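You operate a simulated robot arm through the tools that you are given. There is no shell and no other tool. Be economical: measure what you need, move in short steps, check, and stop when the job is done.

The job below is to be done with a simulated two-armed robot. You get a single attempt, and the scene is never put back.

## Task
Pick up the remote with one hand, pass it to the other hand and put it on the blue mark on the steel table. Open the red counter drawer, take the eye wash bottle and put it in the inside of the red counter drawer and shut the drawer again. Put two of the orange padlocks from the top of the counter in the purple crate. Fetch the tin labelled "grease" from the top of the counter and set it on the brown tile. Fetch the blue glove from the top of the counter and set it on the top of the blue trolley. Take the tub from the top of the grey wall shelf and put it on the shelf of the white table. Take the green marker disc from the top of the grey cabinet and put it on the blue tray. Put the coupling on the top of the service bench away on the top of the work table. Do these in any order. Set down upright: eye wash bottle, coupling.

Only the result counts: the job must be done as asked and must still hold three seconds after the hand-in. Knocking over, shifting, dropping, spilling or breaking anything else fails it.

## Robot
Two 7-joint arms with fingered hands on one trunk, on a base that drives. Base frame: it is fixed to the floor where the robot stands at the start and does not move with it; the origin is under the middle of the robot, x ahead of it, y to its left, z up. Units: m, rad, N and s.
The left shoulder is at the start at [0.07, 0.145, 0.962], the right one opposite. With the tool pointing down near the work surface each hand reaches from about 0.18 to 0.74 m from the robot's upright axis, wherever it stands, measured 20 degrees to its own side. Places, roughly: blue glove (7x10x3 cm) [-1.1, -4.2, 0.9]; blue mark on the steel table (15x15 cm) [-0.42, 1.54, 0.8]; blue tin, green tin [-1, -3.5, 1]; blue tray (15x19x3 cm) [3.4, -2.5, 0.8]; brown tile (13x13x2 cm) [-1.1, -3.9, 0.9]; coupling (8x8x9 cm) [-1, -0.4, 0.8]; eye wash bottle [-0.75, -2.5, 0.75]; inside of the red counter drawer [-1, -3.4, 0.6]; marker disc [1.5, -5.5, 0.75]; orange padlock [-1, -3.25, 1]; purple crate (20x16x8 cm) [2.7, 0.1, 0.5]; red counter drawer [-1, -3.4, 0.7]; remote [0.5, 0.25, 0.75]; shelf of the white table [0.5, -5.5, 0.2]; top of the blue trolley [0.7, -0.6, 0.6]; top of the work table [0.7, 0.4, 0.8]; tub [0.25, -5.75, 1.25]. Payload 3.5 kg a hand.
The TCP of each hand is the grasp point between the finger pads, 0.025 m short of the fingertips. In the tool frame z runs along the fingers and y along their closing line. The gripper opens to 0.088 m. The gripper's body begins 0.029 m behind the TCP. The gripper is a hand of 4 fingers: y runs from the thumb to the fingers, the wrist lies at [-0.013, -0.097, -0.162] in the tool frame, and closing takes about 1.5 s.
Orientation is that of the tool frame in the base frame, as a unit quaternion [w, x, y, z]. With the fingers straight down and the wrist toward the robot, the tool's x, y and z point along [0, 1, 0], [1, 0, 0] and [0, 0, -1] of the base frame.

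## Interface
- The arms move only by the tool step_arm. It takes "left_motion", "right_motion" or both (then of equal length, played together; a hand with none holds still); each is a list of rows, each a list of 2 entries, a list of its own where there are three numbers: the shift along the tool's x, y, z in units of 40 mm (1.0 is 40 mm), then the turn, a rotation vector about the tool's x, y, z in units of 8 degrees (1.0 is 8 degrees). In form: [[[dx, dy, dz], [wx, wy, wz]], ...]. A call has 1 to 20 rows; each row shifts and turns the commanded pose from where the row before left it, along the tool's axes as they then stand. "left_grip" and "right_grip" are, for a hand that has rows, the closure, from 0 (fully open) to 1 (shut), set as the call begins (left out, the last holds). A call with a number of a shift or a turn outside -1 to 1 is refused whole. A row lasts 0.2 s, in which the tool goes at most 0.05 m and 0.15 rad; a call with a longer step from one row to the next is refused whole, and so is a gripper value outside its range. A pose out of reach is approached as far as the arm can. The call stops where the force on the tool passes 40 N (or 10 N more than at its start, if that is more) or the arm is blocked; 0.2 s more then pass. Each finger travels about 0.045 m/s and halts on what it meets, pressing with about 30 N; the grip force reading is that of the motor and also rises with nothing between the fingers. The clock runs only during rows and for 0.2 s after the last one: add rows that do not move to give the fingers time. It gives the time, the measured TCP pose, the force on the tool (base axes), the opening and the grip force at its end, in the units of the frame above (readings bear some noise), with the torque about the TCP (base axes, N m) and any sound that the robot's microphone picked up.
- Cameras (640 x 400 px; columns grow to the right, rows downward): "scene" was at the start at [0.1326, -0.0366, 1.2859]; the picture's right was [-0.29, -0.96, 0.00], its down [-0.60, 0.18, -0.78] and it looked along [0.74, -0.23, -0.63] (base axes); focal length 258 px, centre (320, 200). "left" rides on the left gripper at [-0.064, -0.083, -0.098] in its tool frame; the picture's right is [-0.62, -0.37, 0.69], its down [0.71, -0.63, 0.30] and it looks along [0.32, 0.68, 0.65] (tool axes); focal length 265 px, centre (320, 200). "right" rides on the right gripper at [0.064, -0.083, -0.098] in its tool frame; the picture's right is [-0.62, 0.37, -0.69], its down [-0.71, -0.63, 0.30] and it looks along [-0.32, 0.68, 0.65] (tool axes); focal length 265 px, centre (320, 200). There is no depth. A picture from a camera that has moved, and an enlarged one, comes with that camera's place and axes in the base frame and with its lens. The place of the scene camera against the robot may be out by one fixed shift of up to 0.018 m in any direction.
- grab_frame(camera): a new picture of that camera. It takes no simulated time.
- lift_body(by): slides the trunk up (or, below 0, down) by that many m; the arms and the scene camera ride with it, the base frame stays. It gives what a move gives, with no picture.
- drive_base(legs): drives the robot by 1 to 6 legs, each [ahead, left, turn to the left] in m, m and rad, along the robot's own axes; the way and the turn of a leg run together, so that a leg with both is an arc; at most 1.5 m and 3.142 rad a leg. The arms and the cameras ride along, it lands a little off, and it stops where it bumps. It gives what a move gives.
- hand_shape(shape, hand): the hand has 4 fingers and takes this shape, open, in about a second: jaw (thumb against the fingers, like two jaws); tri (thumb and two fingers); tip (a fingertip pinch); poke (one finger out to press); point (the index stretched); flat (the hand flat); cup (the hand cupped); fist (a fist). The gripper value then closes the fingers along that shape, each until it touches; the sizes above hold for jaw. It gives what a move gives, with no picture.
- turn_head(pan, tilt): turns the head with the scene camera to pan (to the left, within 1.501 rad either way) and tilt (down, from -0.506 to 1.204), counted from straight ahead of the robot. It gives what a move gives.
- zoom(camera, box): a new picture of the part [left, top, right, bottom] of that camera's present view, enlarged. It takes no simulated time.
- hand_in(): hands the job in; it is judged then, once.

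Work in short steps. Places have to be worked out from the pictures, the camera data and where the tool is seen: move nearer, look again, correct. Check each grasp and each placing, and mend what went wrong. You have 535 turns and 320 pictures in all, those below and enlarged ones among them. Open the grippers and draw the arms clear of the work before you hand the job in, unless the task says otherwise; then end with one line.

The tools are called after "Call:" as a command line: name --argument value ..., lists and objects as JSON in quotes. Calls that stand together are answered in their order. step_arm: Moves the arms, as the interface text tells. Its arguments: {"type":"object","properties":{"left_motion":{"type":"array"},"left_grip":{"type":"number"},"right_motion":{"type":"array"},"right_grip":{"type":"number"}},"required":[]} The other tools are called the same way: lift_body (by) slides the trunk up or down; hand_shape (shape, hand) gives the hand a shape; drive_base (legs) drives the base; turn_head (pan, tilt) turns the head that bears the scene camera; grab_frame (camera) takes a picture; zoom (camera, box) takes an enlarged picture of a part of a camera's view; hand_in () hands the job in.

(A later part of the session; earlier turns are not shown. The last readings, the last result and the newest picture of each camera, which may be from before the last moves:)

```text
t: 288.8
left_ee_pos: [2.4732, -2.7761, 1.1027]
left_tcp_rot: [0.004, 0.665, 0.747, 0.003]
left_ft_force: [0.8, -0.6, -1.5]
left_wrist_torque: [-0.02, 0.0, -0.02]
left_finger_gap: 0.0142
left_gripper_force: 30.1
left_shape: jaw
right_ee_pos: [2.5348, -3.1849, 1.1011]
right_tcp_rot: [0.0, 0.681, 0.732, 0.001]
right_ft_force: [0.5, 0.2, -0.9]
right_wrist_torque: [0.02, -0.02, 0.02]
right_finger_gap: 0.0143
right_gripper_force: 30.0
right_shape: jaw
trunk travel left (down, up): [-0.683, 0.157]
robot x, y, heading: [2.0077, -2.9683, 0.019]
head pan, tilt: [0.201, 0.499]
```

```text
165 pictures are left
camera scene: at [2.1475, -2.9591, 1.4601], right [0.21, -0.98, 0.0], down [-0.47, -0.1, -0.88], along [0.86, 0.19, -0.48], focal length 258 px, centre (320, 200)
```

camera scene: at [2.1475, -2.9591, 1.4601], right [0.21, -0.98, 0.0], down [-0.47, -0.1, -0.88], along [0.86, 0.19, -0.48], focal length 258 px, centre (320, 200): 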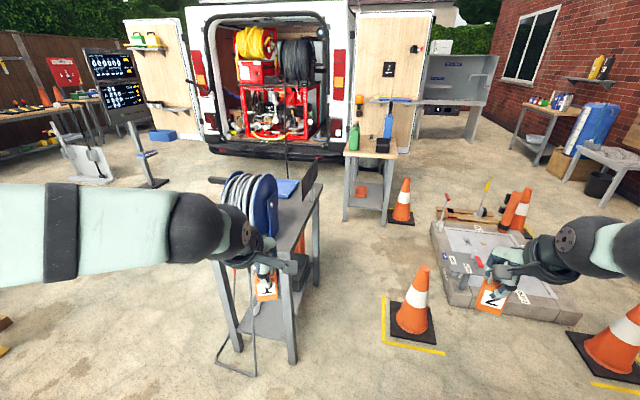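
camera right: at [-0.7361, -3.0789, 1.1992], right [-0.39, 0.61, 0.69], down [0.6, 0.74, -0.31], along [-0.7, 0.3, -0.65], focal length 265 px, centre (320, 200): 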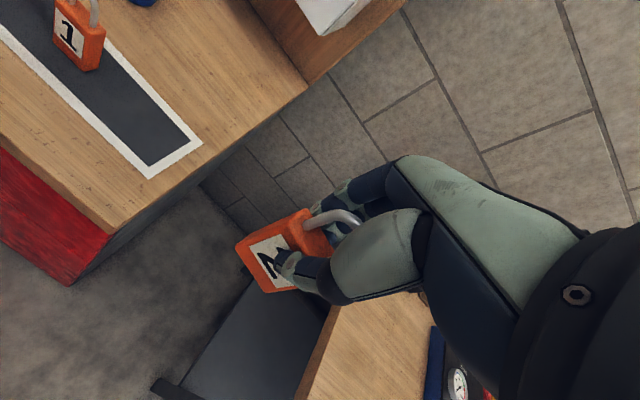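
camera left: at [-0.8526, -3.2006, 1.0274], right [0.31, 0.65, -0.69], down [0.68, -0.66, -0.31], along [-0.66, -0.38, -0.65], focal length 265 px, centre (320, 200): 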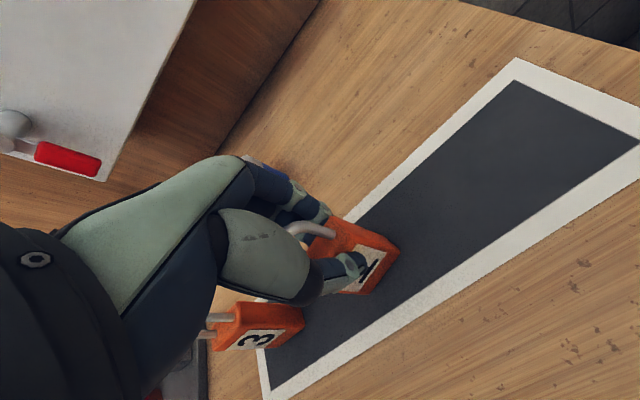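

The reel table is close on the left. I back a little, turn left (north) and advance into the open floor.

Call:
drive_base --legs '[[-0.15, 0, 0], [0, 0, 1.55], [1.2, 0, 0]]'

Call:
turn_head --pan 0.0 --tilt 0.4

Call:
grab_frame --camera "scene"

Call:
turn_head --pan -0.8 --tilt 0.4

Call:
grab_frame --camera "scene"

```text
t: 299.4
left_ee_pos: [1.7065, -1.3385, 1.1029]
left_tcp_rot: [0.001, -0.038, 0.999, 0.003]
left_ft_force: [-0.9, -0.4, -0.7]
left_wrist_torque: [-0.01, 0.01, -0.01]
left_finger_gap: 0.0144
left_gripper_force: 29.9
left_shape: jaw
right_ee_pos: [2.1185, -1.2914, 1.1008]
right_tcp_rot: [-0.001, -0.017, 1.0, 0.002]
right_ft_force: [0.5, 0.0, -1.4]
right_wrist_torque: [-0.03, -0.02, 0.03]
right_finger_gap: 0.0144
right_gripper_force: 30.4
right_shape: jaw
trunk travel left (down, up): [-0.683, 0.157]
robot x, y, heading: [1.8833, -1.8091, 1.543]
head pan, tilt: [0.201, 0.499]
```

```text
t: 300.1
left_ee_pos: [1.7067, -1.3374, 1.102]
left_tcp_rot: [0.001, -0.038, 0.999, 0.003]
left_ft_force: [-0.3, -0.2, -1.0]
left_wrist_torque: [0.0, 0.02, 0.03]
left_finger_gap: 0.0141
left_gripper_force: 29.4
left_shape: jaw
right_ee_pos: [2.1181, -1.2911, 1.1021]
right_tcp_rot: [0.0, -0.017, 1.0, 0.001]
right_ft_force: [-0.2, 1.2, -1.4]
right_wrist_torque: [0.03, 0.02, 0.0]
right_finger_gap: 0.014
right_gripper_force: 30.1
right_shape: jaw
trunk travel left (down, up): [-0.683, 0.157]
robot x, y, heading: [1.8859, -1.8088, 1.549]
head pan, tilt: [0.0, 0.4]
```

```text
164 pictures are left
camera scene: at [1.8862, -1.678, 1.4692], right [1.0, -0.02, 0.0], down [-0.01, -0.39, -0.92], along [0.02, 0.92, -0.39], focal length 258 px, centre (320, 200)
```

scene: 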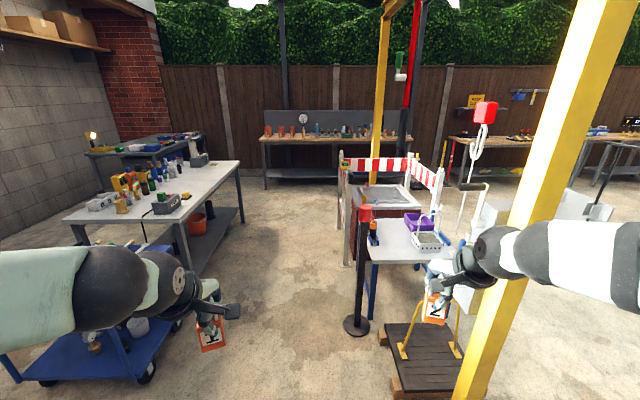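

```text
t: 301.3
left_ee_pos: [1.7077, -1.3376, 1.1009]
left_tcp_rot: [0.0, -0.039, 0.999, 0.004]
left_ft_force: [-0.9, 0.2, -1.4]
left_wrist_torque: [-0.03, -0.01, 0.03]
left_finger_gap: 0.0141
left_gripper_force: 30.1
left_shape: jaw
right_ee_pos: [2.1167, -1.2914, 1.1014]
right_tcp_rot: [-0.001, -0.017, 1.0, 0.0]
right_ft_force: [0.0, -0.4, -0.6]
right_wrist_torque: [-0.02, 0.01, 0.01]
right_finger_gap: 0.0144
right_gripper_force: 30.0
right_shape: jaw
trunk travel left (down, up): [-0.683, 0.157]
robot x, y, heading: [1.883, -1.8088, 1.548]
head pan, tilt: [-0.799, 0.4]
```

```text
163 pictures are left
camera scene: at [1.9519, -1.7076, 1.4692], right [0.68, -0.73, 0.0], down [-0.28, -0.27, -0.92], along [0.67, 0.63, -0.39], focal length 258 px, centre (320, 200)
```

scene: 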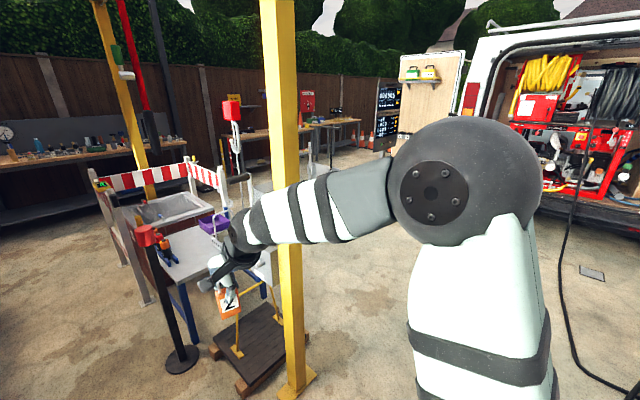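

The crate stands on the low table at ≈(2.67,0.05); its south side is blocked by a cart and post, so I approach from the east. Strafe right first, then look north.

Call:
drive_base --legs '[[0, -1.45, 0.02]]'

Call:
turn_head --pan 0.3 --tilt 0.4

Call:
grab_frame --camera "scene"

```text
t: 308.4
left_ee_pos: [3.1347, -1.3707, 1.1023]
left_tcp_rot: [0.002, -0.039, 0.999, 0.003]
left_ft_force: [-0.7, -0.4, -0.9]
left_wrist_torque: [0.01, 0.04, 0.0]
left_finger_gap: 0.0143
left_gripper_force: 29.9
left_shape: jaw
right_ee_pos: [3.5467, -1.3236, 1.1019]
right_tcp_rot: [0.0, -0.017, 1.0, 0.0]
right_ft_force: [0.5, -0.3, -0.8]
right_wrist_torque: [0.02, 0.03, 0.0]
right_finger_gap: 0.0146
right_gripper_force: 30.2
right_shape: jaw
trunk travel left (down, up): [-0.683, 0.157]
robot x, y, heading: [3.3101, -1.8407, 1.546]
head pan, tilt: [-0.799, 0.4]
```

```text
t: 309.7
left_ee_pos: [3.1351, -1.3712, 1.1017]
left_tcp_rot: [-0.001, -0.038, 0.999, 0.003]
left_ft_force: [0.0, 0.6, -0.7]
left_wrist_torque: [0.01, -0.01, 0.0]
left_finger_gap: 0.0141
left_gripper_force: 30.1
left_shape: jaw
right_ee_pos: [3.5461, -1.3241, 1.1015]
right_tcp_rot: [-0.001, -0.017, 1.0, 0.001]
right_ft_force: [0.8, 0.4, -1.2]
right_wrist_torque: [0.0, -0.02, 0.02]
right_finger_gap: 0.0142
right_gripper_force: 30.1
right_shape: jaw
trunk travel left (down, up): [-0.683, 0.157]
robot x, y, heading: [3.3114, -1.8425, 1.547]
head pan, tilt: [0.3, 0.4]
```

```text
162 pictures are left
camera scene: at [3.2865, -1.7145, 1.4692], right [0.96, 0.27, 0.0], down [0.11, -0.37, -0.92], along [-0.25, 0.89, -0.39], focal length 258 px, centre (320, 200)
```

scene: 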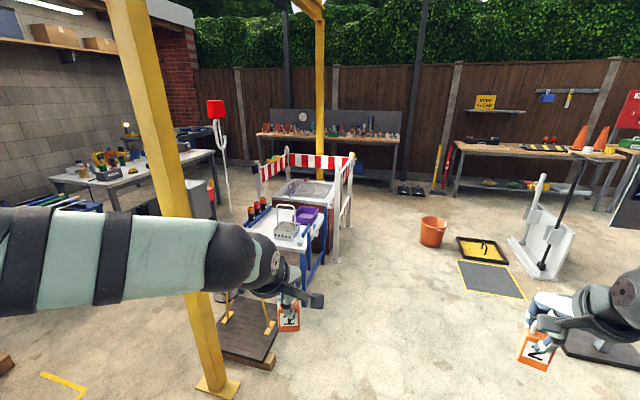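

East of the table is open. Drive north to y≈0.05 and turn to face west.

Call:
drive_base --legs '[[1.45, 0, 0], [0.45, 0, 0], [0, 0, 1.59]]'

Call:
turn_head --pan 0.0 --tilt 0.9

Call:
grab_frame --camera "scene"

Call:
grab_frame --camera "left"

```text
t: 322.8
left_ee_pos: [2.92, -0.1903, 1.1021]
left_tcp_rot: [0.003, 0.733, -0.68, -0.002]
left_ft_force: [0.4, -0.1, -1.0]
left_wrist_torque: [0.02, 0.03, 0.0]
left_finger_gap: 0.0141
left_gripper_force: 29.9
left_shape: jaw
right_ee_pos: [2.874, 0.2211, 1.1016]
right_tcp_rot: [0.0, 0.718, -0.696, 0.001]
right_ft_force: [-0.4, 0.3, -0.8]
right_wrist_torque: [0.03, -0.01, 0.0]
right_finger_gap: 0.014
right_gripper_force: 30.0
right_shape: jaw
trunk travel left (down, up): [-0.683, 0.157]
robot x, y, heading: [3.3931, -0.0165, 3.114]
head pan, tilt: [0.3, 0.4]
```

```text
t: 323.7
left_ee_pos: [2.9207, -0.1899, 1.1032]
left_tcp_rot: [0.003, 0.732, -0.681, -0.002]
left_ft_force: [-0.2, 0.2, -0.9]
left_wrist_torque: [-0.01, -0.01, 0.0]
left_finger_gap: 0.0142
left_gripper_force: 29.8
left_shape: jaw
right_ee_pos: [2.8754, 0.2223, 1.1014]
right_tcp_rot: [0.0, 0.718, -0.696, 0.0]
right_ft_force: [0.1, -0.2, -0.9]
right_wrist_torque: [-0.04, 0.0, -0.03]
right_finger_gap: 0.0142
right_gripper_force: 30.5
right_shape: jaw
trunk travel left (down, up): [-0.683, 0.157]
robot x, y, heading: [3.3938, -0.0185, 3.118]
head pan, tilt: [0.0, 0.901]
```

```text
161 pictures are left
camera scene: at [3.2679, -0.0246, 1.4263], right [0.03, 1.0, 0.0], down [0.78, -0.02, -0.62], along [-0.62, 0.02, -0.78], focal length 258 px, centre (320, 200)
```

scene: 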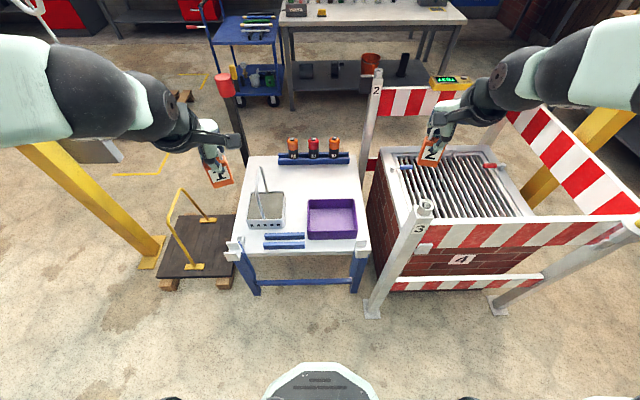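

```text
160 pictures are left
camera left: at [2.9995, -0.1193, 1.2019], right [0.32, 0.65, -0.69], down [0.68, -0.67, -0.31], along [-0.66, -0.37, -0.65], focal length 265 px, centre (320, 200)
```

left: 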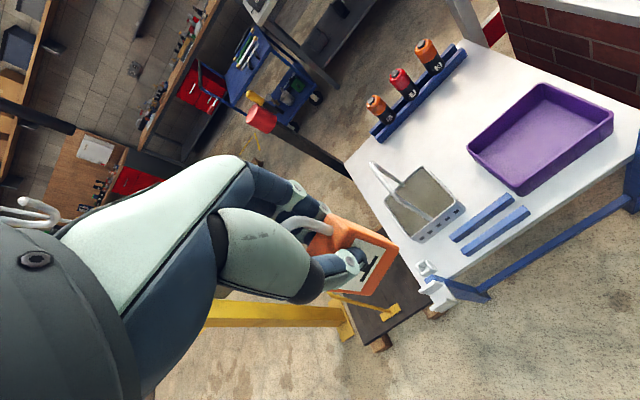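

The crate is open-topped at ≈(2.68,0.06), with the barrier post just north-east of it, so the left hand goes first. Drive a little nearer and bring the left hand above for a look.

Call:
drive_base --legs '[[0.1, -0.05, 0.02]]'

Call:
step_arm --left_motion '[[[-0.6, 0.5, 0], [0, 0, 0]], [[-0.6, 0.5, 0], [0, 0, 0]], [[-0.6, 0.5, 0], [0, 0, 0]], [[-0.6, 0.5, 0.5], [0, 0, 0]], [[-0.5, 0, 0.8], [0, 0, 0]], [[0, 0, 0.8], [0, 0, 0]]]'

Call:
grab_frame --camera "left"

Call:
grab_frame --camera "scene"

```text
t: 324.9
left_ee_pos: [2.8242, -0.1483, 1.1037]
left_tcp_rot: [0.003, 0.739, -0.674, -0.004]
left_ft_force: [-0.1, 0.1, -0.7]
left_wrist_torque: [-0.01, -0.02, 0.02]
left_finger_gap: 0.0141
left_gripper_force: 30.7
left_shape: jaw
right_ee_pos: [2.7717, 0.262, 1.1019]
right_tcp_rot: [0.0, 0.724, -0.689, -0.001]
right_ft_force: [0.2, -0.1, -0.5]
right_wrist_torque: [-0.03, -0.01, 0.0]
right_finger_gap: 0.0141
right_gripper_force: 29.8
right_shape: jaw
trunk travel left (down, up): [-0.683, 0.157]
robot x, y, heading: [3.2941, 0.0363, 3.135]
head pan, tilt: [0.0, 0.901]
```

```text
t: 326.3
left_ee_pos: [2.7323, -0.0437, 1.0166]
left_tcp_rot: [0.002, 0.739, -0.674, -0.003]
left_ft_force: [0.3, -0.2, -1.2]
left_wrist_torque: [0.02, 0.0, -0.01]
left_finger_gap: 0.0141
left_gripper_force: 30.1
left_shape: jaw
right_ee_pos: [2.7686, 0.2633, 1.101]
right_tcp_rot: [0.0, 0.724, -0.69, 0.0]
right_ft_force: [0.7, -0.2, -1.2]
right_wrist_torque: [0.0, -0.06, 0.02]
right_finger_gap: 0.014
right_gripper_force: 29.7
right_shape: jaw
trunk travel left (down, up): [-0.683, 0.157]
robot x, y, heading: [3.2887, 0.0388, 3.137]
head pan, tilt: [0.0, 0.901]
```

```text
159 pictures are left
camera left: at [2.8098, 0.0297, 1.1166], right [0.3, 0.65, -0.69], down [0.69, -0.65, -0.31], along [-0.66, -0.39, -0.65], focal length 265 px, centre (320, 200)
```

left: 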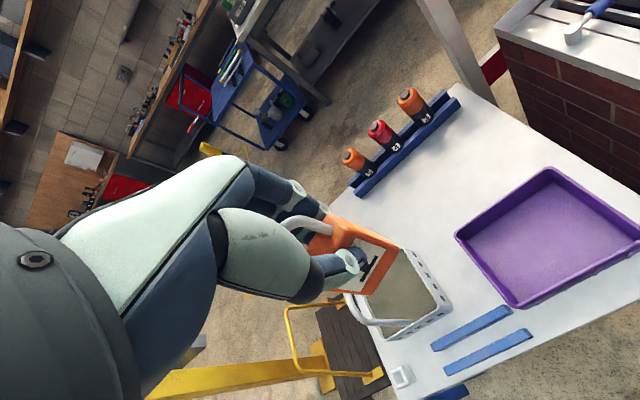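

```text
158 pictures are left
camera scene: at [3.1661, 0.0241, 1.4262], right [0.01, 1.0, 0.0], down [0.78, -0.01, -0.62], along [-0.62, 0.0, -0.78], focal length 258 px, centre (320, 200)
```

scene: 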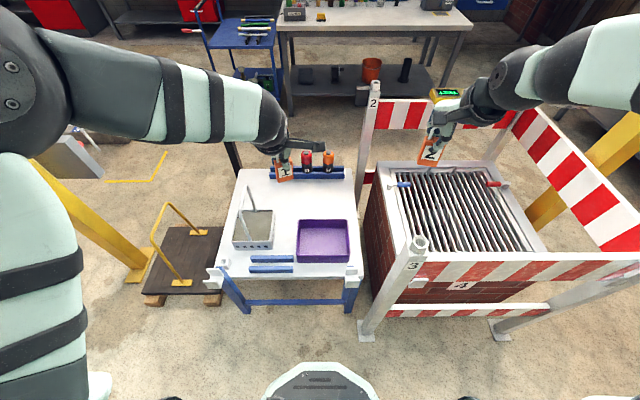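

Crate centre ≈(2.66,0.08), floor ≈0.47. Raise/pull back the right hand, move the left hand over the crate's left half, and lower the trunk a little.

Call:
step_arm --left_motion '[[[-0.6, 0.4, 0], [0, 0, 0]], [[-0.6, 0.4, 0], [0, 0, 0]], [[-0.6, 0.4, 0], [0, 0, 0]], [[-0.58, 0.39, 0], [0, 0, 0]], [[0, 0, 0], [0, 0, 0]]]' --right_motion '[[[0, -0.4, -0.8], [0, 0, 0]], [[0, -0.4, -0.8], [0, 0, 0]], [[0, -0.4, -0.8], [0, 0, 0]], [[0, -0.4, -0.8], [0, 0, 0]], [[0, -0.4, -0.8], [0, 0, 0]]]'

Call:
lift_body --by -0.2

Call:
step_arm --left_motion '[[[0, 0, 0.8], [0, 0, 0]], [[0, 0, 0.8], [0, 0, 0]], [[0, 0, 0.8], [0, 0, 0]], [[0, 0, 0.6], [0, 0, 0]]]'

Call:
grab_frame --camera "left"

Call:
grab_frame --camera "scene"

```text
t: 327.5
left_ee_pos: [2.6639, 0.0486, 1.0194]
left_tcp_rot: [0.002, 0.739, -0.674, -0.002]
left_ft_force: [-0.2, -0.2, -0.1]
left_wrist_torque: [0.02, 0.03, 0.0]
left_finger_gap: 0.014
left_gripper_force: 29.8
left_shape: jaw
right_ee_pos: [2.8511, 0.2673, 1.2634]
right_tcp_rot: [0.001, 0.725, -0.689, 0.0]
right_ft_force: [-0.4, -0.2, -0.1]
right_wrist_torque: [0.02, -0.04, 0.0]
right_finger_gap: 0.0142
right_gripper_force: 29.7
right_shape: jaw
trunk travel left (down, up): [-0.683, 0.157]
robot x, y, heading: [3.2918, 0.033, 3.134]
head pan, tilt: [0.0, 0.901]
```

```text
t: 329.7
left_ee_pos: [2.6633, 0.0481, 0.8191]
left_tcp_rot: [0.002, 0.739, -0.674, -0.002]
left_ft_force: [0.5, -1.2, -0.4]
left_wrist_torque: [0.02, -0.04, -0.03]
left_finger_gap: 0.0141
left_gripper_force: 29.9
left_shape: jaw
right_ee_pos: [2.8491, 0.2691, 1.0626]
right_tcp_rot: [0.001, 0.725, -0.689, 0.0]
right_ft_force: [1.2, 0.2, -1.5]
right_wrist_torque: [0.0, 0.02, -0.02]
right_finger_gap: 0.014
right_gripper_force: 30.5
right_shape: jaw
trunk travel left (down, up): [-0.483, 0.357]
robot x, y, heading: [3.2935, 0.03, 3.135]
head pan, tilt: [0.0, 0.901]
```

```text
t: 330.7
left_ee_pos: [2.66, 0.0486, 0.6992]
left_tcp_rot: [0.002, 0.739, -0.674, -0.003]
left_ft_force: [0.3, -1.0, -2.0]
left_wrist_torque: [0.0, 0.0, 0.01]
left_finger_gap: 0.014
left_gripper_force: 29.5
left_shape: jaw
right_ee_pos: [2.8479, 0.2691, 1.0624]
right_tcp_rot: [0.001, 0.725, -0.689, 0.002]
right_ft_force: [0.8, -0.7, -1.8]
right_wrist_torque: [0.02, 0.0, 0.0]
right_finger_gap: 0.0141
right_gripper_force: 30.1
right_shape: jaw
trunk travel left (down, up): [-0.483, 0.357]
robot x, y, heading: [3.2928, 0.0356, 3.134]
head pan, tilt: [0.0, 0.901]
```

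```text
157 pictures are left
camera left: at [2.736, 0.1212, 0.7985], right [0.3, 0.65, -0.69], down [0.69, -0.65, -0.31], along [-0.66, -0.39, -0.65], focal length 265 px, centre (320, 200)
```

left: 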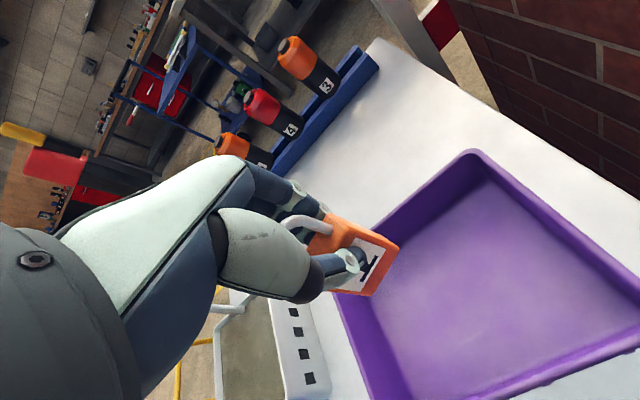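

```text
156 pictures are left
camera scene: at [3.1664, 0.0247, 1.2262], right [0.01, 1.0, 0.0], down [0.78, -0.01, -0.62], along [-0.62, 0.0, -0.78], focal length 258 px, centre (320, 200)
```

scene: 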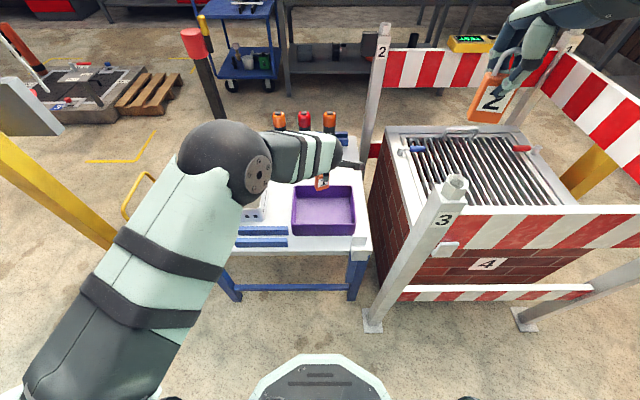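

The axis lands inside the crate's left half. Descend.

Call:
step_arm --left_motion '[[[-0.1, 0, 0.8], [0, 0, 0]], [[0, 0, 0.8], [0, 0, 0]], [[0, 0, 0.8], [0, 0, 0]], [[0, 0, 0.6], [0, 0, 0]], [[0, 0, 0.4], [0, 0, 0]]]'

Call:
grab_frame --camera "left"

```text
t: 331.9
left_ee_pos: [2.6583, 0.0522, 0.5713]
left_tcp_rot: [0.009, 0.74, -0.672, -0.011]
left_ft_force: [1.6, -1.9, 34.0]
left_wrist_torque: [-0.03, 0.08, -0.08]
left_finger_gap: 0.0164
left_gripper_force: 29.8
left_shape: jaw
right_ee_pos: [2.8547, 0.2685, 1.0662]
right_tcp_rot: [0.002, 0.725, -0.689, -0.002]
right_ft_force: [0.6, 0.1, -0.9]
right_wrist_torque: [0.02, 0.0, 0.01]
right_finger_gap: 0.0141
right_gripper_force: 30.1
right_shape: jaw
trunk travel left (down, up): [-0.483, 0.357]
robot x, y, heading: [3.2941, 0.0337, 3.134]
head pan, tilt: [0.0, 0.901]
```

```text
155 pictures are left
camera left: at [2.7381, 0.1244, 0.6693], right [0.29, 0.65, -0.7], down [0.69, -0.65, -0.33], along [-0.67, -0.39, -0.63], focal length 265 px, centre (320, 200)
```

left: 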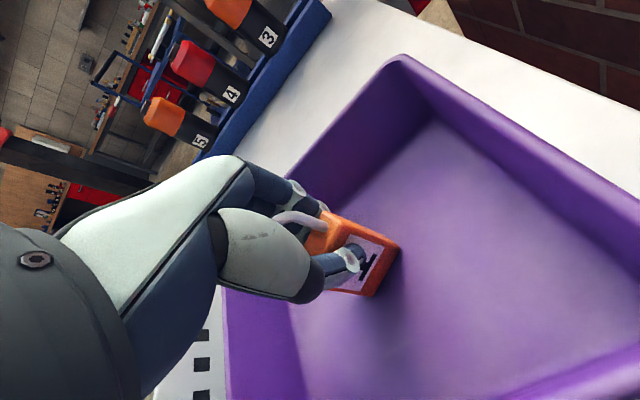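

On the crate floor. Release, check, then lift.

Call:
step_arm --left_motion '[[[0, 0, -0.1], [0, 0, 0]], [[0, 0, 0], [0, 0, 0]], [[0, 0, 0], [0, 0, 0]], [[0, 0, 0], [0, 0, 0]], [[0, 0, 0], [0, 0, 0]], [[0, 0, 0], [0, 0, 0]], [[0, 0, 0], [0, 0, 0]], [[0, 0, -0.4], [0, 0, 0]], [[0, 0, -0.7], [0, 0, 0]], [[0, 0, -0.9], [0, 0, 0]], [[0, 0, -1], [0, 0, 0]], [[0, 0, -1], [0, 0, 0]]]' --left_grip 0

Call:
grab_frame --camera "left"

```text
t: 334.5
left_ee_pos: [2.6641, 0.0535, 0.7268]
left_tcp_rot: [0.002, 0.739, -0.674, -0.002]
left_ft_force: [-0.8, -0.3, 0.0]
left_wrist_torque: [0.0, 0.03, 0.0]
left_finger_gap: 0.0875
left_gripper_force: 0.0
left_shape: jaw
right_ee_pos: [2.8512, 0.269, 1.0631]
right_tcp_rot: [0.002, 0.725, -0.689, 0.0]
right_ft_force: [0.3, 0.7, -0.9]
right_wrist_torque: [0.01, -0.02, -0.03]
right_finger_gap: 0.0141
right_gripper_force: 30.0
right_shape: jaw
trunk travel left (down, up): [-0.483, 0.357]
robot x, y, heading: [3.2967, 0.0363, 3.132]
head pan, tilt: [0.0, 0.901]
```

```text
154 pictures are left
camera left: at [2.7395, 0.1256, 0.8263], right [0.31, 0.65, -0.69], down [0.69, -0.65, -0.31], along [-0.66, -0.39, -0.65], focal length 265 px, centre (320, 200)
```

left: 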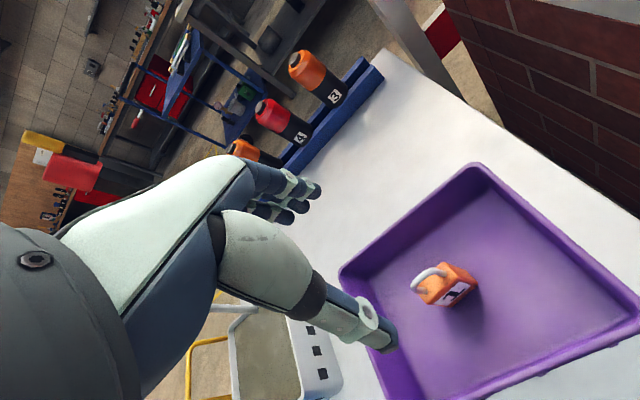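

Lock 1 is in the crate. Retract the left hand, shift the robot south and forward so the right arm can come in clear of the barrier.

Call:
step_arm --left_motion '[[[0, 0, -1], [0, 0, 0]], [[0, 0, -1], [0, 0, 0]], [[0, 0, -1], [0, 0, 0]], [[0, 0, -1], [0, 0, 0]], [[0.6, -0.6, -0.5], [0, 0, 0]], [[0.6, -0.6, -0.5], [0, 0, 0]], [[0.6, -0.6, 0], [0, 0, 0]], [[0.6, -0.6, 0], [0, 0, 0]], [[0.6, -0.6, 0], [0, 0, 0]], [[0.6, 0, 0], [0, 0, 0]]]'

Call:
drive_base --legs '[[0, 0.28, 0], [0.09, 0, 0]]'

Call:
grab_frame --camera "right"

Call:
grab_frame --camera "scene"

```text
t: 336.7
left_ee_pos: [2.7948, -0.079, 0.9237]
left_tcp_rot: [0.001, 0.739, -0.673, -0.003]
left_ft_force: [-0.3, -0.1, 0.0]
left_wrist_torque: [0.02, -0.01, -0.03]
left_finger_gap: 0.0875
left_gripper_force: 0.1
left_shape: jaw
right_ee_pos: [2.8489, 0.267, 1.0627]
right_tcp_rot: [0.0, 0.725, -0.689, 0.0]
right_ft_force: [-0.4, 0.3, -1.1]
right_wrist_torque: [-0.01, -0.03, 0.0]
right_finger_gap: 0.0142
right_gripper_force: 29.6
right_shape: jaw
trunk travel left (down, up): [-0.483, 0.357]
robot x, y, heading: [3.2936, 0.0368, 3.131]
head pan, tilt: [0.0, 0.901]
```

```text
t: 339.4
left_ee_pos: [2.702, -0.3615, 0.926]
left_tcp_rot: [0.002, 0.738, -0.675, -0.003]
left_ft_force: [-0.5, 0.0, 0.1]
left_wrist_torque: [0.02, 0.0, 0.0]
left_finger_gap: 0.0879
left_gripper_force: 0.0
left_shape: jaw
right_ee_pos: [2.7577, -0.0154, 1.0626]
right_tcp_rot: [0.0, 0.723, -0.691, 0.001]
right_ft_force: [-0.4, -0.4, -1.1]
right_wrist_torque: [0.0, -0.01, 0.04]
right_finger_gap: 0.0143
right_gripper_force: 29.7
right_shape: jaw
trunk travel left (down, up): [-0.483, 0.357]
robot x, y, heading: [3.1996, -0.2485, 3.135]
head pan, tilt: [0.0, 0.901]
```

```text
153 pictures are left
camera right: at [2.845, -0.0759, 1.1606], right [-0.4, 0.6, 0.69], down [0.6, 0.74, -0.31], along [-0.7, 0.29, -0.65], focal length 265 px, centre (320, 200)
```

right: 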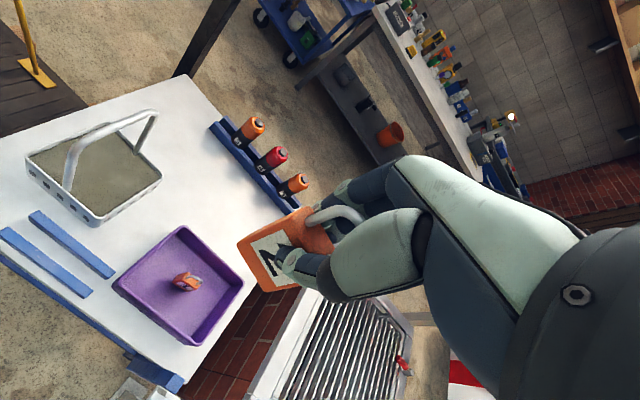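

```text
152 pictures are left
camera scene: at [3.0746, -0.2602, 1.2262], right [0.01, 1.0, 0.0], down [0.78, -0.01, -0.62], along [-0.62, 0.01, -0.78], focal length 258 px, centre (320, 200)
```

scene: 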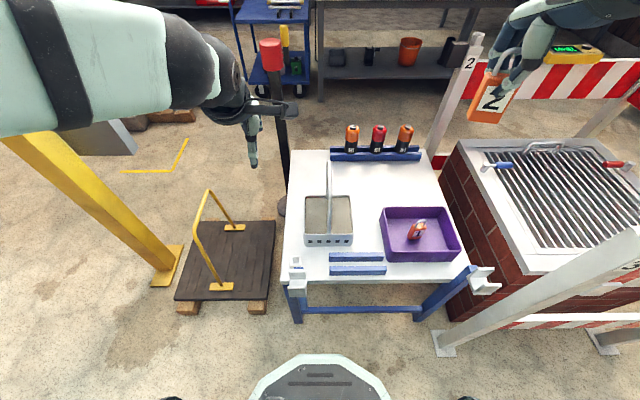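

Lock 1 sits mid-crate; the south part (y≈-0.005) is free for lock 2. Move over and descend to 0.70.

Call:
step_arm --right_motion '[[[-0.12, 0.77, 0], [0, 0, 0]], [[-0.12, 0.77, 0], [0, 0, 0]], [[-0.11, 0.78, 0], [0, 0, 0]], [[0, 0, 0.9], [0, 0, 0]], [[0, 0, 0.9], [0, 0, 0]], [[0, 0, 0.9], [0, 0, 0]], [[0, 0, 0.9], [0, 0, 0]], [[0, 0, 0.9], [0, 0, 0]], [[0, 0, 0.9], [0, 0, 0]], [[0, 0, 0.9], [0, 0, 0]], [[0, 0, 0.9], [0, 0, 0]], [[0, 0, 0.9], [0, 0, 0]]]'

Call:
grab_frame --camera "right"

Call:
grab_frame --camera "scene"

```text
t: 342.0
left_ee_pos: [2.7016, -0.3623, 0.925]
left_tcp_rot: [0.003, 0.738, -0.675, -0.003]
left_ft_force: [0.4, -1.3, -0.5]
left_wrist_torque: [0.0, -0.02, 0.0]
left_finger_gap: 0.0876
left_gripper_force: 0.0
left_shape: jaw
right_ee_pos: [2.6656, -0.0049, 0.736]
right_tcp_rot: [0.0, 0.724, -0.69, 0.0]
right_ft_force: [-0.4, 0.9, -0.8]
right_wrist_torque: [0.04, 0.06, -0.01]
right_finger_gap: 0.0141
right_gripper_force: 30.3
right_shape: jaw
trunk travel left (down, up): [-0.483, 0.357]
robot x, y, heading: [3.1993, -0.2497, 3.13]
head pan, tilt: [0.0, 0.901]
```

```text
151 pictures are left
camera right: at [2.7517, -0.0663, 0.8331], right [-0.4, 0.6, 0.69], down [0.6, 0.74, -0.31], along [-0.7, 0.29, -0.65], focal length 265 px, centre (320, 200)
```

right: 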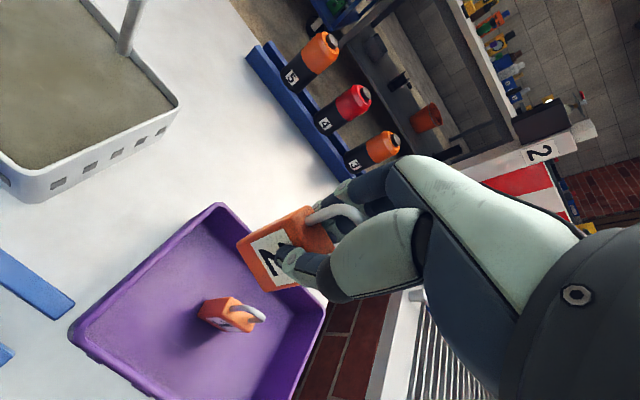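

```text
150 pictures are left
camera scene: at [3.0742, -0.26, 1.2262], right [0.01, 1.0, 0.0], down [0.78, -0.01, -0.62], along [-0.62, 0.01, -0.78], focal length 258 px, centre (320, 200)
```

scene: 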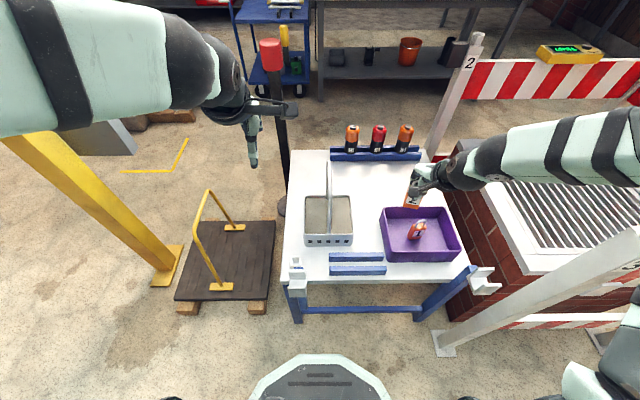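

Landing point clear of lock 1 and the wall. Descend to contact and release.

Call:
step_arm --right_motion '[[[0, -0.1, 0.8], [0, 0, 0]], [[0, 0, 0.8], [0, 0, 0]], [[0, 0, 0.8], [0, 0, 0]], [[0, 0, 0.7], [0, 0, 0]], [[0, 0, 0.5], [0, 0, 0]], [[0, 0, 0.3], [0, 0, 0]]]'

Call:
grab_frame --camera "right"

```text
t: 343.4
left_ee_pos: [2.7024, -0.3617, 0.9252]
left_tcp_rot: [0.003, 0.737, -0.676, -0.002]
left_ft_force: [1.2, 0.2, -0.4]
left_wrist_torque: [-0.01, 0.01, 0.01]
left_finger_gap: 0.0879
left_gripper_force: 0.0
left_shape: jaw
right_ee_pos: [2.6697, -0.0042, 0.5805]
right_tcp_rot: [0.002, 0.723, -0.691, -0.001]
right_ft_force: [-0.2, 0.5, -1.2]
right_wrist_torque: [0.01, -0.02, 0.01]
right_finger_gap: 0.0143
right_gripper_force: 30.2
right_shape: jaw
trunk travel left (down, up): [-0.483, 0.357]
robot x, y, heading: [3.1995, -0.253, 3.13]
head pan, tilt: [0.0, 0.901]
```

```text
149 pictures are left
camera right: at [2.7568, -0.0664, 0.6793], right [-0.4, 0.6, 0.69], down [0.6, 0.74, -0.31], along [-0.7, 0.29, -0.65], focal length 265 px, centre (320, 200)
```

right: 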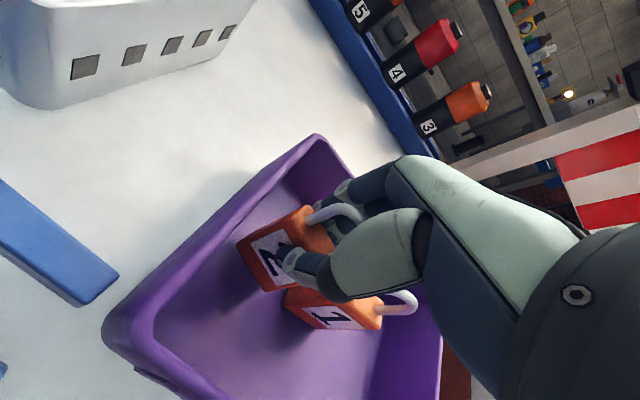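

Call:
step_arm --right_motion '[[[0.1, 0, 0.15], [0, 0, 0]], [[0, 0, 0.1], [0, 0, 0]]]'

Call:
step_arm --right_motion '[[[0, 0, 0], [0, 0, 0]], [[0, 0, 0], [0, 0, 0]], [[0, 0, 0], [0, 0, 0]], [[0, 0, 0], [0, 0, 0]], [[0, 0, 0], [0, 0, 0]], [[0, 0, 0], [0, 0, 0]], [[0, 0, -0.4], [0, 0, 0]], [[0, 0, -0.7], [0, 0, 0]], [[0, 0, -0.9], [0, 0, 0]], [[0, 0, -1], [0, 0, 0]], [[0, 0, -1], [0, 0, 0]], [[0, 0, -1], [0, 0, 0]], [[0, 0, -1], [0, 0, 0]], [[0, 0, -1], [0, 0, 0]]]' --right_grip 0

Call:
grab_frame --camera "right"

```text
t: 344.0
left_ee_pos: [2.7046, -0.3624, 0.9264]
left_tcp_rot: [0.003, 0.738, -0.675, -0.003]
left_ft_force: [0.0, -0.7, -0.7]
left_wrist_torque: [0.01, 0.0, 0.01]
left_finger_gap: 0.0877
left_gripper_force: 0.0
left_shape: jaw
right_ee_pos: [2.6703, -0.0101, 0.5734]
right_tcp_rot: [0.002, 0.723, -0.69, -0.002]
right_ft_force: [0.6, 0.8, 5.8]
right_wrist_torque: [-0.02, 0.09, 0.05]
right_finger_gap: 0.0144
right_gripper_force: 30.3
right_shape: jaw
trunk travel left (down, up): [-0.483, 0.357]
robot x, y, heading: [3.1977, -0.2503, 3.13]
head pan, tilt: [0.0, 0.901]
```

```text
t: 347.0
left_ee_pos: [2.7039, -0.3621, 0.9255]
left_tcp_rot: [0.003, 0.738, -0.675, -0.003]
left_ft_force: [0.4, -0.5, -0.6]
left_wrist_torque: [0.03, 0.0, 0.0]
left_finger_gap: 0.088
left_gripper_force: 0.1
left_shape: jaw
right_ee_pos: [2.6713, -0.0103, 0.8523]
right_tcp_rot: [0.002, 0.724, -0.69, -0.001]
right_ft_force: [0.1, 0.6, -0.5]
right_wrist_torque: [-0.02, 0.01, -0.01]
right_finger_gap: 0.0876
right_gripper_force: 0.1
right_shape: jaw
trunk travel left (down, up): [-0.483, 0.357]
robot x, y, heading: [3.199, -0.2489, 3.132]
head pan, tilt: [0.0, 0.901]
```

```text
148 pictures are left
camera right: at [2.7581, -0.071, 0.9504], right [-0.4, 0.6, 0.69], down [0.6, 0.74, -0.31], along [-0.7, 0.29, -0.65], focal length 265 px, centre (320, 200)
```

right: 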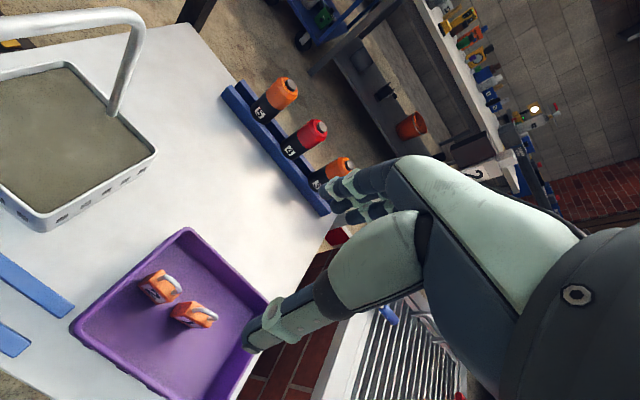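

Both locks are in the crate. From here I zoom on the rear of the work-table units to identify the remote.

Call:
step_arm --right_motion '[[[0, -0.3, -0.9], [0, 0, 0]], [[0, -0.3, -0.9], [0, 0, 0]], [[0, -0.3, -0.9], [0, 0, 0]], [[0, -0.5, -0.9], [0, 0, 0]], [[0, -0.5, -0.9], [0, 0, 0]]]' --left_motion '[[[0, -0.3, -0.7], [0, 0, 0]], [[0, -0.3, -0.7], [0, 0, 0]], [[0, -0.3, -0.7], [0, 0, 0]], [[0, -0.3, -0.5], [0, 0, 0]], [[0, -0.3, -0.5], [0, 0, 0]]]'

Call:
turn_head --pan -0.2 --tilt 0.2

Call:
grab_frame --camera "scene"

```text
t: 348.2
left_ee_pos: [2.764, -0.357, 1.0493]
left_tcp_rot: [0.003, 0.738, -0.675, -0.003]
left_ft_force: [0.2, 0.6, -0.2]
left_wrist_torque: [-0.01, -0.04, 0.01]
left_finger_gap: 0.0875
left_gripper_force: 0.1
left_shape: jaw
right_ee_pos: [2.7451, -0.0075, 1.0352]
right_tcp_rot: [0.007, 0.723, -0.691, 0.002]
right_ft_force: [0.3, 0.0, 0.6]
right_wrist_torque: [0.01, -0.01, -0.02]
right_finger_gap: 0.0878
right_gripper_force: 0.0
right_shape: jaw
trunk travel left (down, up): [-0.483, 0.357]
robot x, y, heading: [3.2049, -0.2536, 3.129]
head pan, tilt: [0.0, 0.901]
```

```text
t: 349.3
left_ee_pos: [2.7622, -0.3569, 1.0488]
left_tcp_rot: [0.003, 0.738, -0.675, -0.002]
left_ft_force: [0.1, 0.4, 1.1]
left_wrist_torque: [0.03, 0.0, 0.01]
left_finger_gap: 0.0877
left_gripper_force: 0.1
left_shape: jaw
right_ee_pos: [2.7432, -0.0057, 1.0321]
right_tcp_rot: [0.004, 0.723, -0.691, 0.003]
right_ft_force: [0.1, -0.5, -0.2]
right_wrist_torque: [-0.02, 0.02, 0.0]
right_finger_gap: 0.0878
right_gripper_force: 0.1
right_shape: jaw
trunk travel left (down, up): [-0.483, 0.357]
robot x, y, heading: [3.2013, -0.2525, 3.132]
head pan, tilt: [-0.201, 0.201]
```

```text
147 pictures are left
camera scene: at [3.0597, -0.2414, 1.2877], right [0.21, 0.98, 0.0], down [0.2, -0.04, -0.98], along [-0.96, 0.21, -0.2], focal length 258 px, centre (320, 200)
```

scene: 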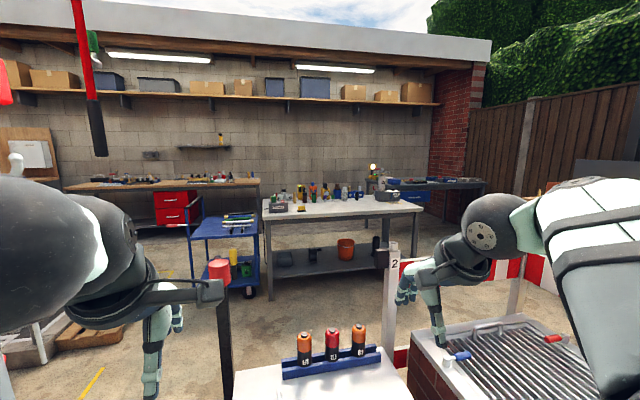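

Call:
zoom --camera "scene" --box '[265, 170, 405, 220]'

Call:
zoom --camera "scene" --box '[290, 178, 350, 212]'

```text
4.57 times, centred on (335, 195) of scene
camera zoom: at [3.0597, -0.2414, 1.2877], right [0.21, 0.98, 0.0], down [0.2, -0.04, -0.98], along [-0.96, 0.21, -0.2], focal length 1181 px, centre (251, 223)
```

zoom: 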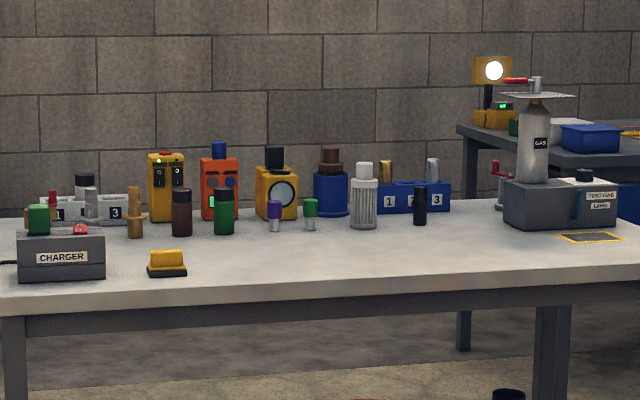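

```text
10.67 times, centred on (320, 195) of scene
camera zoom: at [3.0597, -0.2414, 1.2877], right [0.21, 0.98, 0.0], down [0.2, -0.04, -0.98], along [-0.96, 0.21, -0.2], focal length 2755 px, centre (320, 253)
```

zoom: 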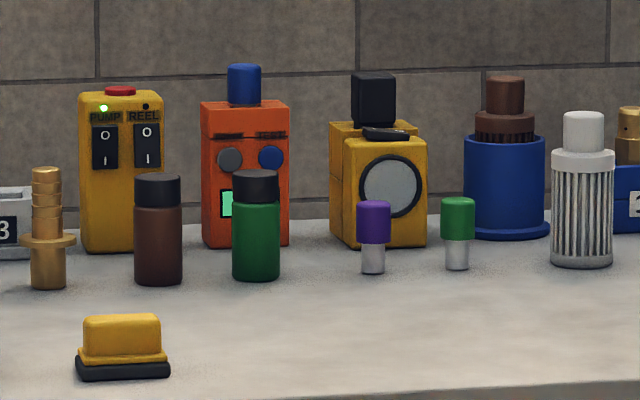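

That settles it: the yellow box with PUMP/REEL switches, LED and red stop button is the remote (the orange one is a test meter). Next the tub and the disc in the south. I drive there along the known free route.

Call:
drive_base --legs '[[-0.12, 0, 0], [0, 0, 1.58], [1.35, 0, 0], [0, -1.42, 0]]'

Call:
turn_head --pan 0.0 --tilt 0.4

Call:
grab_frame --camera "scene"

```text
t: 367.5
left_ee_pos: [1.966, -1.9997, 1.0488]
left_tcp_rot: [0.004, 0.999, 0.033, 0.0]
left_ft_force: [0.4, 0.3, -0.2]
left_wrist_torque: [0.01, -0.01, 0.0]
left_finger_gap: 0.0878
left_gripper_force: 0.1
left_shape: jaw
right_ee_pos: [1.6169, -2.0096, 1.0326]
right_tcp_rot: [0.0, 1.0, 0.01, 0.007]
right_ft_force: [0.2, -0.5, 0.4]
right_wrist_torque: [0.01, 0.01, -0.03]
right_finger_gap: 0.0879
right_gripper_force: 0.1
right_shape: jaw
trunk travel left (down, up): [-0.483, 0.357]
robot x, y, heading: [1.8707, -1.5572, -1.603]
head pan, tilt: [-0.201, 0.201]
```

```text
t: 368.2
left_ee_pos: [1.9665, -1.9987, 1.0499]
left_tcp_rot: [0.004, 0.999, 0.032, -0.001]
left_ft_force: [-0.8, 0.5, -0.5]
left_wrist_torque: [0.01, 0.03, -0.01]
left_finger_gap: 0.0878
left_gripper_force: 0.1
left_shape: jaw
right_ee_pos: [1.617, -2.0086, 1.0326]
right_tcp_rot: [0.001, 1.0, 0.01, 0.007]
right_ft_force: [0.6, -0.7, 0.7]
right_wrist_torque: [-0.01, -0.03, -0.01]
right_finger_gap: 0.0879
right_gripper_force: 0.0
right_shape: jaw
trunk travel left (down, up): [-0.483, 0.357]
robot x, y, heading: [1.8697, -1.5572, -1.603]
head pan, tilt: [0.0, 0.4]
```

```text
144 pictures are left
camera scene: at [1.8664, -1.7126, 1.2693], right [-1.0, 0.03, 0.0], down [0.01, 0.39, -0.92], along [-0.03, -0.92, -0.39], focal length 258 px, centre (320, 200)
```

scene: 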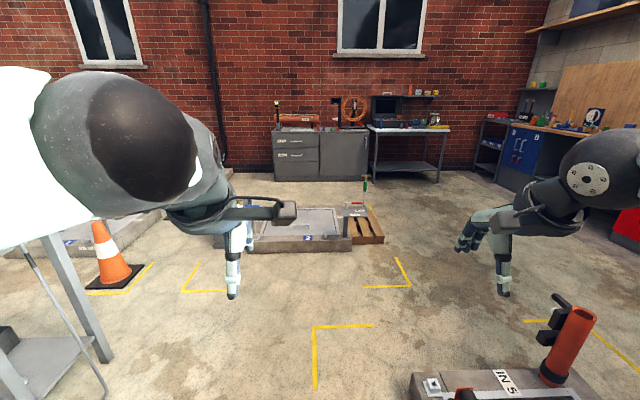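

Clear view of the grey cabinet, white table and wall shelf at the far wall. Continue: ahead, strafe right, ahead.

Call:
drive_base --legs '[[1.4, 0, 0.032], [0, -1.2, 0], [1.45, 0, 0]]'

Call:
grab_frame --camera "scene"

```text
t: 387.6
left_ee_pos: [0.5826, -4.7467, 1.0496]
left_tcp_rot: [0.003, 1.0, 0.01, 0.0]
left_ft_force: [0.6, -0.3, -0.6]
left_wrist_torque: [-0.02, -0.03, -0.02]
left_finger_gap: 0.0877
left_gripper_force: 0.1
left_shape: jaw
right_ee_pos: [0.233, -4.7398, 1.0323]
right_tcp_rot: [0.001, 1.0, -0.012, 0.007]
right_ft_force: [-0.1, -0.6, 0.7]
right_wrist_torque: [-0.01, -0.02, -0.01]
right_finger_gap: 0.0877
right_gripper_force: 0.0
right_shape: jaw
trunk travel left (down, up): [-0.483, 0.357]
robot x, y, heading: [0.5075, -4.3004, -1.653]
head pan, tilt: [0.0, 0.4]
```

```text
143 pictures are left
camera scene: at [0.4962, -4.4556, 1.2693], right [-1.0, 0.08, 0.0], down [0.03, 0.39, -0.92], along [-0.07, -0.92, -0.39], focal length 258 px, centre (320, 200)
```

scene: 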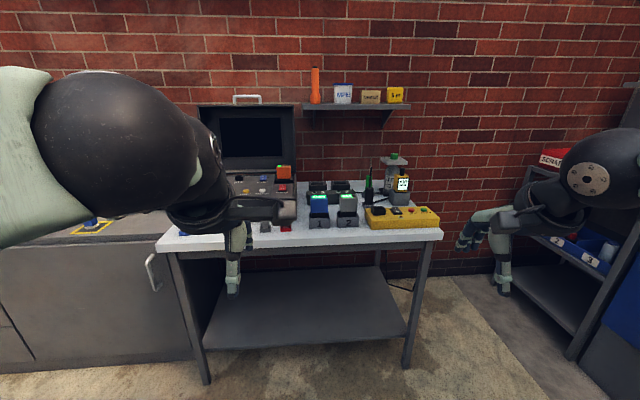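

Call:
zoom --camera "scene" --box '[290, 55, 430, 130]'

Call:
zoom --camera "scene" --box '[160, 150, 450, 370]'

```text
4.57 times, centred on (360, 92) of scene
camera zoom: at [0.4962, -4.4556, 1.2693], right [-1.0, 0.08, 0.0], down [0.03, 0.39, -0.92], along [-0.07, -0.92, -0.39], focal length 1181 px, centre (137, 691)
```

zoom: 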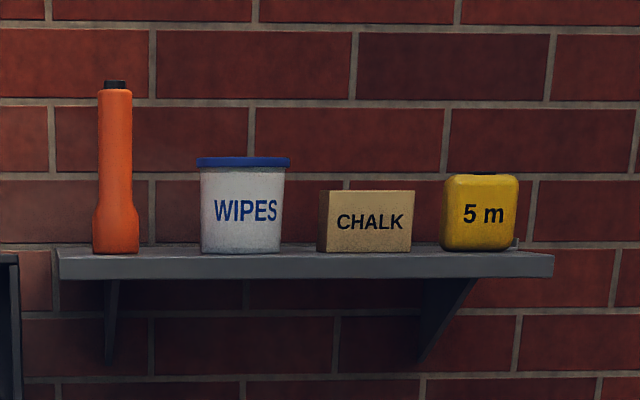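

```text
1.82 times, centred on (305, 260) of scene
camera zoom: at [0.4962, -4.4556, 1.2693], right [-1.0, 0.08, 0.0], down [0.03, 0.39, -0.92], along [-0.07, -0.92, -0.39], focal length 470 px, centre (347, 91)
```

zoom: 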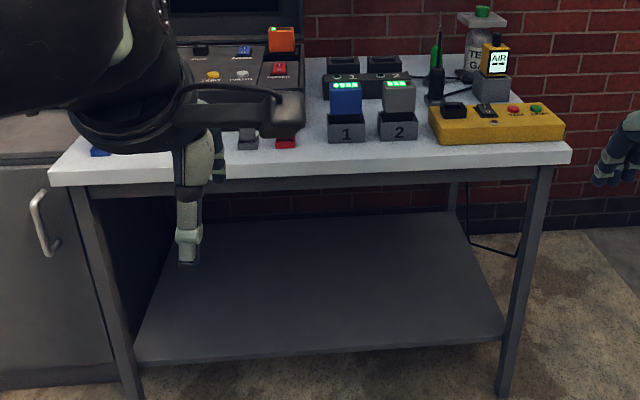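

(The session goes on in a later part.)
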